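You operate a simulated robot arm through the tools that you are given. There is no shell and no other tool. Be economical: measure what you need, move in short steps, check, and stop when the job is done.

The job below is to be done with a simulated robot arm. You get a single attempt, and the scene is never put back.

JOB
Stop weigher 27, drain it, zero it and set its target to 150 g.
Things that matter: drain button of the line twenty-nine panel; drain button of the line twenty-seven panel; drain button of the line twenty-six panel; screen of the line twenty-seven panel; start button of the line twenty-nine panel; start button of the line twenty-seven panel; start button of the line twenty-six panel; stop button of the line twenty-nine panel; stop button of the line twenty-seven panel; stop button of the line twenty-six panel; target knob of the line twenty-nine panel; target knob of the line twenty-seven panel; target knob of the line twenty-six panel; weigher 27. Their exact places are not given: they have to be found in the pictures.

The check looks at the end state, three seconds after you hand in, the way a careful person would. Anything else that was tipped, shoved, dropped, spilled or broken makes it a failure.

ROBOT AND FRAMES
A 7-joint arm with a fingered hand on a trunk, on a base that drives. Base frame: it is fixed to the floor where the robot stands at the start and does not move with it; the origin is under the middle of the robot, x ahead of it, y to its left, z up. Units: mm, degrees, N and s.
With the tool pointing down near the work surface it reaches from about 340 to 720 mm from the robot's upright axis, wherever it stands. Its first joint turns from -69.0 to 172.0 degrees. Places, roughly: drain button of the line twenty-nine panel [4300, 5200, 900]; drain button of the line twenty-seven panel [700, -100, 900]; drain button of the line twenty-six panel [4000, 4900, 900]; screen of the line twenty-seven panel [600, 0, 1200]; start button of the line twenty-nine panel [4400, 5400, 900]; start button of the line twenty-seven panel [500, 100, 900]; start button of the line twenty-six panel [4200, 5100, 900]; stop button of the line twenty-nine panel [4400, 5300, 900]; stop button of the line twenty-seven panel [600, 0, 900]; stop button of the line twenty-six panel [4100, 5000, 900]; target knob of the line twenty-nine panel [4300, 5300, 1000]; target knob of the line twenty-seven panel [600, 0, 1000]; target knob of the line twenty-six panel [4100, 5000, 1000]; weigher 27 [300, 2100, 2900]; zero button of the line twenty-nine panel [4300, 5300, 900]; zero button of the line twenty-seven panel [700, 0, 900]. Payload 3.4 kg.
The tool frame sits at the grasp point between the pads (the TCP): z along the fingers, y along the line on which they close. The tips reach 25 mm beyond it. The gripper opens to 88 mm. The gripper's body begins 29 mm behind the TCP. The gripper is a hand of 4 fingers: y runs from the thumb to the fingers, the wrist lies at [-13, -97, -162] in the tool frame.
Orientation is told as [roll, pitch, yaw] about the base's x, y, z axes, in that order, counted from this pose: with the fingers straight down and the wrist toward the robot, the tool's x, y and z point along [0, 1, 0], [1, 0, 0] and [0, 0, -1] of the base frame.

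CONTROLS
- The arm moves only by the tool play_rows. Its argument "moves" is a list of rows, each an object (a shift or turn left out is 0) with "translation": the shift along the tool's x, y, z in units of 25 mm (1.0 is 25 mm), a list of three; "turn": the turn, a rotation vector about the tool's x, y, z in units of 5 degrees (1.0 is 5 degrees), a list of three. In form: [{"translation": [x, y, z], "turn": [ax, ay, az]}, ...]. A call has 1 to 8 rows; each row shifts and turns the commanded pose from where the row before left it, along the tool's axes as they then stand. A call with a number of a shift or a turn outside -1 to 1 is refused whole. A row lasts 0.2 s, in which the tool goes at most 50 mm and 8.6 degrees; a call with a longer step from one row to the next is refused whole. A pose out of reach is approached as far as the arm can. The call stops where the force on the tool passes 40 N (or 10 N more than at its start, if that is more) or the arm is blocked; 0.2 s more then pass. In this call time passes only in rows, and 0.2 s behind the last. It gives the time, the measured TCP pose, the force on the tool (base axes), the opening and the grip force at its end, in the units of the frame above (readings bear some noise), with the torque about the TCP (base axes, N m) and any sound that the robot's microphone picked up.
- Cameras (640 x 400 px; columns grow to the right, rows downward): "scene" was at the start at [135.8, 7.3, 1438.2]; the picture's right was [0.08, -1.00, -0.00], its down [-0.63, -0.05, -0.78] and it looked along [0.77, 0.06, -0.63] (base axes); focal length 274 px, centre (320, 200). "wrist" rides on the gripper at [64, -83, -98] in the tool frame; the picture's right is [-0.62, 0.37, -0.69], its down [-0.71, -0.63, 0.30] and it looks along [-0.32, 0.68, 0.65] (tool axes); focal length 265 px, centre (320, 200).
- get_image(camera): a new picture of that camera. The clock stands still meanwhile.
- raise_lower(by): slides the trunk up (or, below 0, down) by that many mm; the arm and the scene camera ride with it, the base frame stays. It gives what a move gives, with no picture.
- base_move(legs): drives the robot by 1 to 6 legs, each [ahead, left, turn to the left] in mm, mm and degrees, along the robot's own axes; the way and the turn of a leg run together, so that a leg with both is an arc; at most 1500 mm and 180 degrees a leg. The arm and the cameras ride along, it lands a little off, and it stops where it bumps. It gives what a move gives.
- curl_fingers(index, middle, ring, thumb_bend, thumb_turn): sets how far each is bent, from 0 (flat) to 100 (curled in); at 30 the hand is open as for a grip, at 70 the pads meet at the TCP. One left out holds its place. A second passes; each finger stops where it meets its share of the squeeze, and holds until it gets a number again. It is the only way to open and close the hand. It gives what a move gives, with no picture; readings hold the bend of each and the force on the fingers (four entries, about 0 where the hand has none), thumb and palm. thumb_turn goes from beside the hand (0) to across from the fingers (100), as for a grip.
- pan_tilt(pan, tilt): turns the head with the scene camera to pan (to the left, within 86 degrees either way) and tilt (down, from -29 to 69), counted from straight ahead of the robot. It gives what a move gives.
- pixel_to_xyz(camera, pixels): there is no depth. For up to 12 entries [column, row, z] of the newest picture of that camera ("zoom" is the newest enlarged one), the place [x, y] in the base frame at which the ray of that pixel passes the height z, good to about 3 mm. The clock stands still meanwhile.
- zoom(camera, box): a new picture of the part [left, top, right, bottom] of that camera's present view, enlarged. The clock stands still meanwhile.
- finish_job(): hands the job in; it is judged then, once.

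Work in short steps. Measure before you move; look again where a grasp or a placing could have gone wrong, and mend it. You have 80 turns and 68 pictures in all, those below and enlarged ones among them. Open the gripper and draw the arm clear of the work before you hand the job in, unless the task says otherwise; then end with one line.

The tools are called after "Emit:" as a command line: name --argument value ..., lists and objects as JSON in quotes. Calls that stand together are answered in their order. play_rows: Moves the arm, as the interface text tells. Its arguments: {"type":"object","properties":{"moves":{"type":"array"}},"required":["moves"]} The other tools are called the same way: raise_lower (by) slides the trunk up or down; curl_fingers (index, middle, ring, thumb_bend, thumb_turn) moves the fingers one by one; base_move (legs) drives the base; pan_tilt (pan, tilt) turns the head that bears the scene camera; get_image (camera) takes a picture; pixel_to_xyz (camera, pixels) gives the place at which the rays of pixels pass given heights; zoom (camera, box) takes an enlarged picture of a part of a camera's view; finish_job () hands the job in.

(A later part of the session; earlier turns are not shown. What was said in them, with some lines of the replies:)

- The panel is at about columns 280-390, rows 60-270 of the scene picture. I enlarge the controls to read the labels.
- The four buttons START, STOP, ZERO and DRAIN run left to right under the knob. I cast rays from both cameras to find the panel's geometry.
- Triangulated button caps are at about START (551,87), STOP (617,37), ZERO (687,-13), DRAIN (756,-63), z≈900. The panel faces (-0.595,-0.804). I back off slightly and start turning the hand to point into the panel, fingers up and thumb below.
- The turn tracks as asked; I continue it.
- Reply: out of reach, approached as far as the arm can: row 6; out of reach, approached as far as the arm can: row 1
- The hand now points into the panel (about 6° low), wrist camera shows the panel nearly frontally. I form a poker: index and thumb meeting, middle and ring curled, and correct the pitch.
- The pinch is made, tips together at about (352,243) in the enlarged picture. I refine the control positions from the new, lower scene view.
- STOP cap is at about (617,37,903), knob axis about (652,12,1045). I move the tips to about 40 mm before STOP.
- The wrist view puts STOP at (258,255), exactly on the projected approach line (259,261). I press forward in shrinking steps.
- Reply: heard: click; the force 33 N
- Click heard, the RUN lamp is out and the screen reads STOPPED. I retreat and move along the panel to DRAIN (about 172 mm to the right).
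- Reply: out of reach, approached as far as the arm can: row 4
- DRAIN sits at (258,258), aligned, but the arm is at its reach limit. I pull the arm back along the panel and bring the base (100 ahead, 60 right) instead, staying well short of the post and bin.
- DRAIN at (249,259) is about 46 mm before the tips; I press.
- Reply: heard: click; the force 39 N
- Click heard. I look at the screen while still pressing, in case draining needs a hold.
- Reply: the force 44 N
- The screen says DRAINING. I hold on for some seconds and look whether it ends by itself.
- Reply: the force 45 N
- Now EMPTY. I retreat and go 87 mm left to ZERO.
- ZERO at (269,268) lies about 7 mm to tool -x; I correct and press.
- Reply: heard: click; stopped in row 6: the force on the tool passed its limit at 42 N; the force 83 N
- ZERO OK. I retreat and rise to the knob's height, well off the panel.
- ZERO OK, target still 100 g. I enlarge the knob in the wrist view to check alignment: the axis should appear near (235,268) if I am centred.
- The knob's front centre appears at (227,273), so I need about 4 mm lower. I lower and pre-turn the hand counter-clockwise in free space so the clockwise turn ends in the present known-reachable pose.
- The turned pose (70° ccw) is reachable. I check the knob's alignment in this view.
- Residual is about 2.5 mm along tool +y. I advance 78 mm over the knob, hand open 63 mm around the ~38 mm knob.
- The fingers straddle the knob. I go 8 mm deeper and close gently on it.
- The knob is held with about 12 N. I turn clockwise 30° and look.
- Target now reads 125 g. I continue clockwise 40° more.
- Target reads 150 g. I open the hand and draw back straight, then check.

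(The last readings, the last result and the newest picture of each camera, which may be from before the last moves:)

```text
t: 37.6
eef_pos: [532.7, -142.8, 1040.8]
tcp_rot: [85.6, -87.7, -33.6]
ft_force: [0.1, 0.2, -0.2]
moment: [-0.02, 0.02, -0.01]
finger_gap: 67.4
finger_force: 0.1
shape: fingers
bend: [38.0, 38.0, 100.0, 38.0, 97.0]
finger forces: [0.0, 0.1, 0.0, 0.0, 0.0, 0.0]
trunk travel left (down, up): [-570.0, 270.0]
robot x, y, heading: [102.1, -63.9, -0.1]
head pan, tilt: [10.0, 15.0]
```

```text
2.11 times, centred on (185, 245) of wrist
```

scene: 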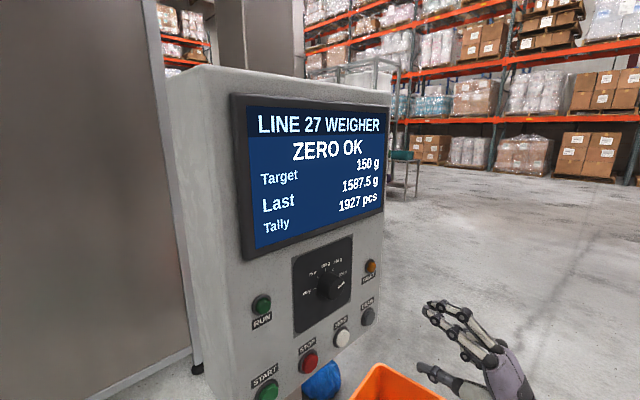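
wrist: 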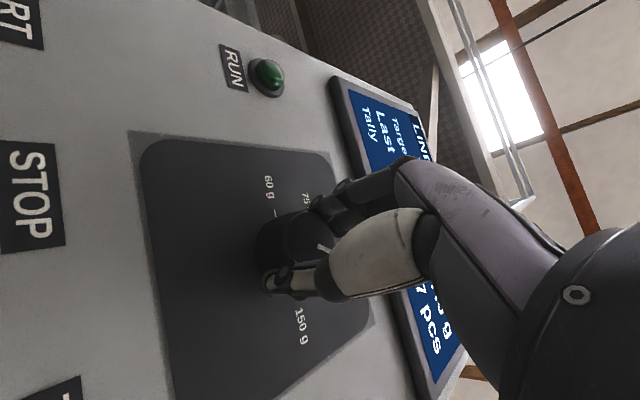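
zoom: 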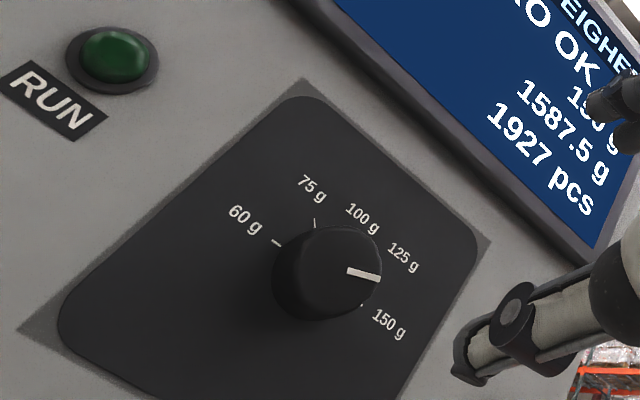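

The screen says 150 g, but working the pixel rays through the panel plane puts the ticks at 45° steps (60 g at -90°, 150 g at +90°) and the pointer at only about 68°. It should sit on the 150 g mark, so I regrasp with the hand turned back 25° and turn it on.

Emit:
play_rows --moves '[{"turn": [0, 0, -1]}, {"turn": [0, 0, -1]}, {"turn": [0, 0, -1], "translation": [0, 0, 1]}, {"turn": [0, 0, -1], "translation": [0, 0, 1]}, {"turn": [0, 0, -1], "translation": [0, 0, 1]}]'

Emit:
zoom --camera "wrist" --box '[120, 170, 320, 330]'

```text
t: 38.8
eef_pos: [579.1, -80.9, 1040.8]
tcp_rot: [-89.4, -67.2, 141.5]
ft_force: [0.0, 0.4, 0.1]
moment: [0.03, -0.02, 0.02]
finger_gap: 67.4
finger_force: 0.1
shape: fingers
bend: [38.0, 38.0, 100.0, 38.0, 97.0]
finger forces: [0.0, 0.1, 0.0, 0.0, 0.1, 0.1]
trunk travel left (down, up): [-570.0, 270.0]
robot x, y, heading: [99.4, -61.2, -0.2]
head pan, tilt: [10.0, 15.0]
```

```text
2.50 times, centred on (220, 250) of wrist
```

zoom: 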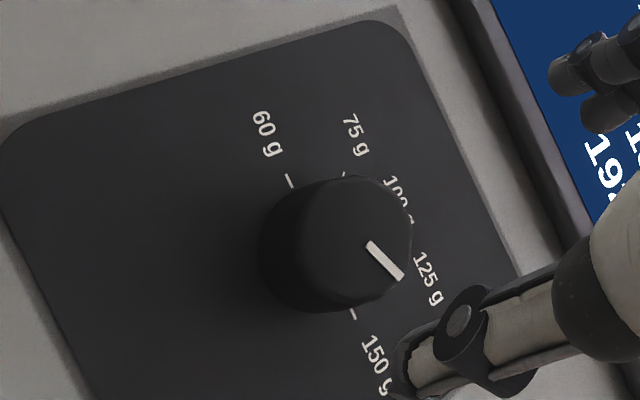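

The 60 g and 150 g ticks are collinear (±90°), the pointer is clearly short of 150 g. I advance to the knob and grip again.

Emit:
play_rows --moves '[{"translation": [0, 0, 0.9]}, {"translation": [0, 0, 0.9]}, {"translation": [0, 0, 0.7]}, {"translation": [0, 0, 0.6]}, {"translation": [0, 0, 0.4]}]'

Emit:
curl_fingers --index 70 --middle 70 --thumb_bend 70

Emit:
play_rows --moves '[{"turn": [0, 0, 1]}, {"turn": [0, 0, 1]}, {"turn": [0, 0, 1]}, {"turn": [0, 0, 1]}, {"turn": [0, 0, 0.5]}]'

Emit:
zoom --camera "wrist" --box '[150, 150, 400, 340]'

```text
t: 40.0
eef_pos: [632.3, -13.1, 1041.3]
tcp_rot: [-89.4, -67.3, 141.5]
ft_force: [-0.2, 1.0, -0.2]
moment: [-0.02, -0.02, -0.01]
finger_gap: 67.6
finger_force: 0.1
shape: fingers
bend: [38.0, 38.0, 100.0, 38.0, 97.0]
finger forces: [0.0, 0.0, 0.1, 0.1, 0.0, 0.0]
trunk travel left (down, up): [-570.0, 270.0]
robot x, y, heading: [94.4, -59.5, -0.4]
head pan, tilt: [10.0, 15.0]
```

```text
t: 41.0
eef_pos: [631.1, -13.9, 1041.2]
tcp_rot: [-89.8, -67.2, 141.7]
ft_force: [2.3, 0.8, 11.0]
moment: [0.25, -0.11, -0.09]
finger_gap: 32.2
finger_force: 12.9
shape: fingers
bend: [55.0, 61.0, 100.0, 57.0, 97.0]
finger forces: [9.4, 8.4, 0.1, 0.0, 8.9, 0.1]
trunk travel left (down, up): [-570.0, 270.0]
robot x, y, heading: [100.5, -58.2, -0.2]
head pan, tilt: [10.0, 15.0]
```

```text
t: 42.2
eef_pos: [630.7, -13.5, 1040.9]
tcp_rot: [-23.9, -89.8, 75.8]
ft_force: [3.1, -0.5, 4.3]
moment: [0.07, -0.15, -0.05]
finger_gap: 32.6
finger_force: 12.8
shape: fingers
bend: [55.0, 61.0, 100.0, 57.0, 98.0]
finger forces: [7.6, 7.7, 0.0, 0.1, 10.7, 0.1]
trunk travel left (down, up): [-570.0, 270.0]
robot x, y, heading: [101.4, -63.3, -0.2]
head pan, tilt: [10.0, 15.0]
```

```text
2.11 times, centred on (275, 245) of wrist
```

zoom: 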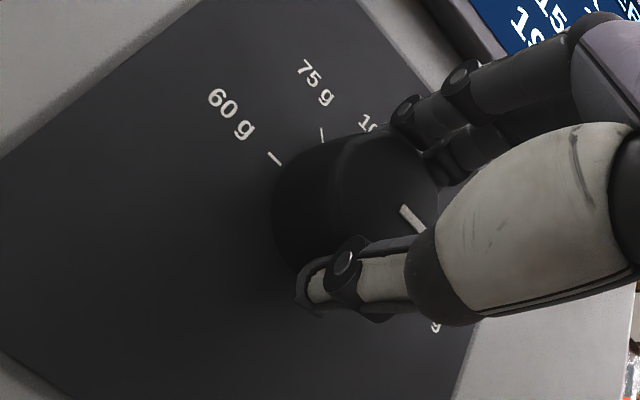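

The pointer now runs nearly parallel to the 60 g tick, i.e. toward 150 g. I release, retreat and measure.

Emit:
curl_fingers --index 38 --middle 38 --thumb_bend 38

Emit:
play_rows --moves '[{"translation": [0, 0, -0.6]}, {"translation": [0, 0, -1]}, {"translation": [0, 0, -1], "turn": [0, 0, -1]}, {"translation": [0, 0, -1], "turn": [0, 0, -1]}, {"turn": [0, 0, -1]}, {"turn": [0, 0, -1]}, {"turn": [0, 0, -0.5]}]'

Emit:
zoom --camera "wrist" --box '[120, 170, 320, 330]'

Emit:
zoom --camera "scene" --box '[220, 90, 450, 330]'

```text
t: 43.2
eef_pos: [632.9, -13.5, 1041.4]
tcp_rot: [-44.7, -89.7, 96.8]
ft_force: [-0.1, 0.3, 0.2]
moment: [-0.05, 0.02, 0.0]
finger_gap: 67.6
finger_force: 0.0
shape: fingers
bend: [38.0, 38.0, 100.0, 38.0, 98.0]
finger forces: [0.0, 0.0, 0.1, 0.0, 0.1, 0.0]
trunk travel left (down, up): [-570.0, 270.0]
robot x, y, heading: [100.7, -63.2, -0.5]
head pan, tilt: [10.0, 15.0]
```

```text
t: 44.8
eef_pos: [577.6, -84.5, 1042.2]
tcp_rot: [-89.6, -67.2, 141.6]
ft_force: [0.8, -0.7, -0.1]
moment: [0.01, 0.02, -0.02]
finger_gap: 67.4
finger_force: 0.0
shape: fingers
bend: [38.0, 38.0, 100.0, 38.0, 98.0]
finger forces: [0.1, 0.0, 0.0, 0.0, 0.0, 0.0]
trunk travel left (down, up): [-570.0, 270.0]
robot x, y, heading: [100.0, -59.2, -0.5]
head pan, tilt: [10.0, 15.0]
```

```text
2.50 times, centred on (220, 250) of wrist
```

zoom: 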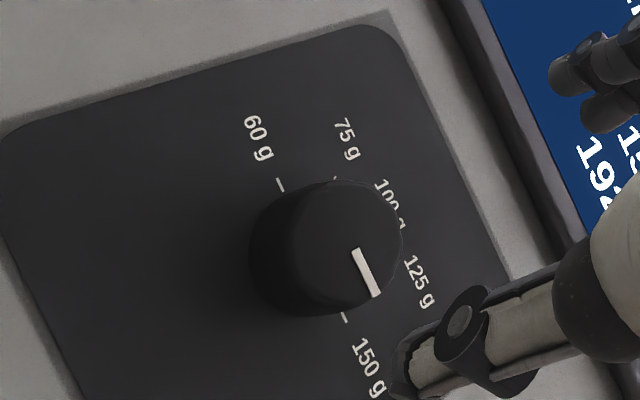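

```text
1.67 times, centred on (335, 210) of scene
```

zoom: 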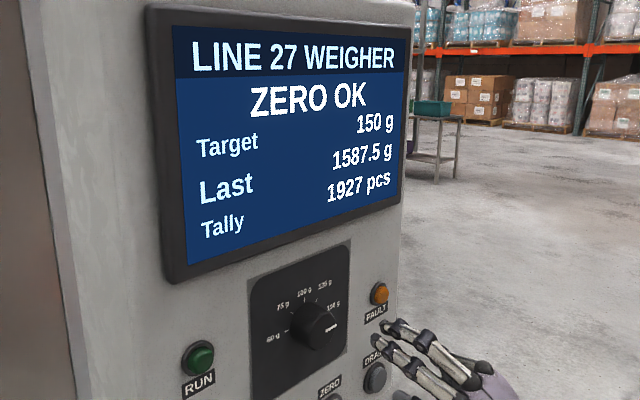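

The pointer now points along the 150 g mark, and the screen reads ZERO OK, Target 150 g. I open the hand and draw clear, then take one last look.

Emit:
play_rows --moves '[{"translation": [0, 0, -1]}, {"translation": [0, 0, -1]}, {"translation": [0, 0, -1]}, {"translation": [0, 0, -1]}]'

Emit:
curl_fingers --index 30 --middle 30 --ring 30 --thumb_bend 30

Emit:
get_image --camera "scene"

```text
t: 45.8
eef_pos: [514.4, -163.0, 1041.9]
tcp_rot: [-89.6, -67.3, 141.8]
ft_force: [1.5, 0.2, -0.9]
moment: [0.03, -0.01, -0.03]
finger_gap: 67.4
finger_force: 0.0
shape: fingers
bend: [38.0, 38.0, 100.0, 38.0, 98.0]
finger forces: [0.1, 0.0, 0.0, 0.0, 0.1, 0.1]
trunk travel left (down, up): [-570.0, 270.0]
robot x, y, heading: [96.2, -65.1, -0.0]
head pan, tilt: [10.0, 15.0]
```

```text
t: 46.8
eef_pos: [514.3, -162.1, 1040.9]
tcp_rot: [-89.5, -67.3, 141.6]
ft_force: [0.3, -0.1, -0.1]
moment: [-0.06, -0.02, -0.02]
finger_gap: 84.6
finger_force: 0.1
shape: fingers
bend: [30.0, 30.0, 30.0, 30.0, 98.0]
finger forces: [0.0, 0.0, 0.0, 0.0, 0.0, 0.0]
trunk travel left (down, up): [-570.0, 270.0]
robot x, y, heading: [100.0, -60.2, -0.5]
head pan, tilt: [10.0, 15.0]
```

```text
28 pictures are left
```

scene: 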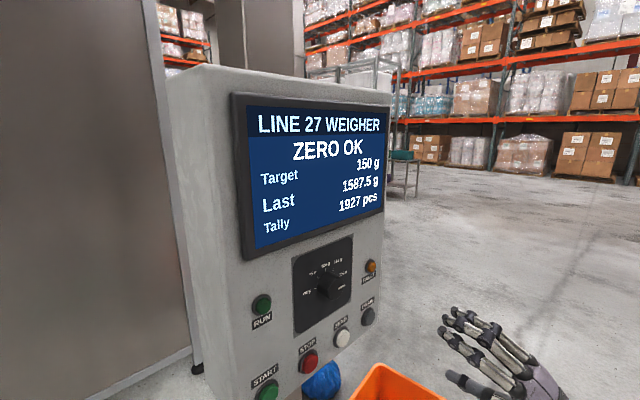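

The weigher is stopped (RUN lamp dark), drained and zeroed, its target reads 150 g, and the hand is open and clear. I hand the job in.

Emit:
finish_job

```text
The job is handed in.
```

Weigher 27 is stopped, drained and zeroed, and its target is set to 150 g. The screen last read "ZERO OK, Target 150 g", with the RUN lamp off.
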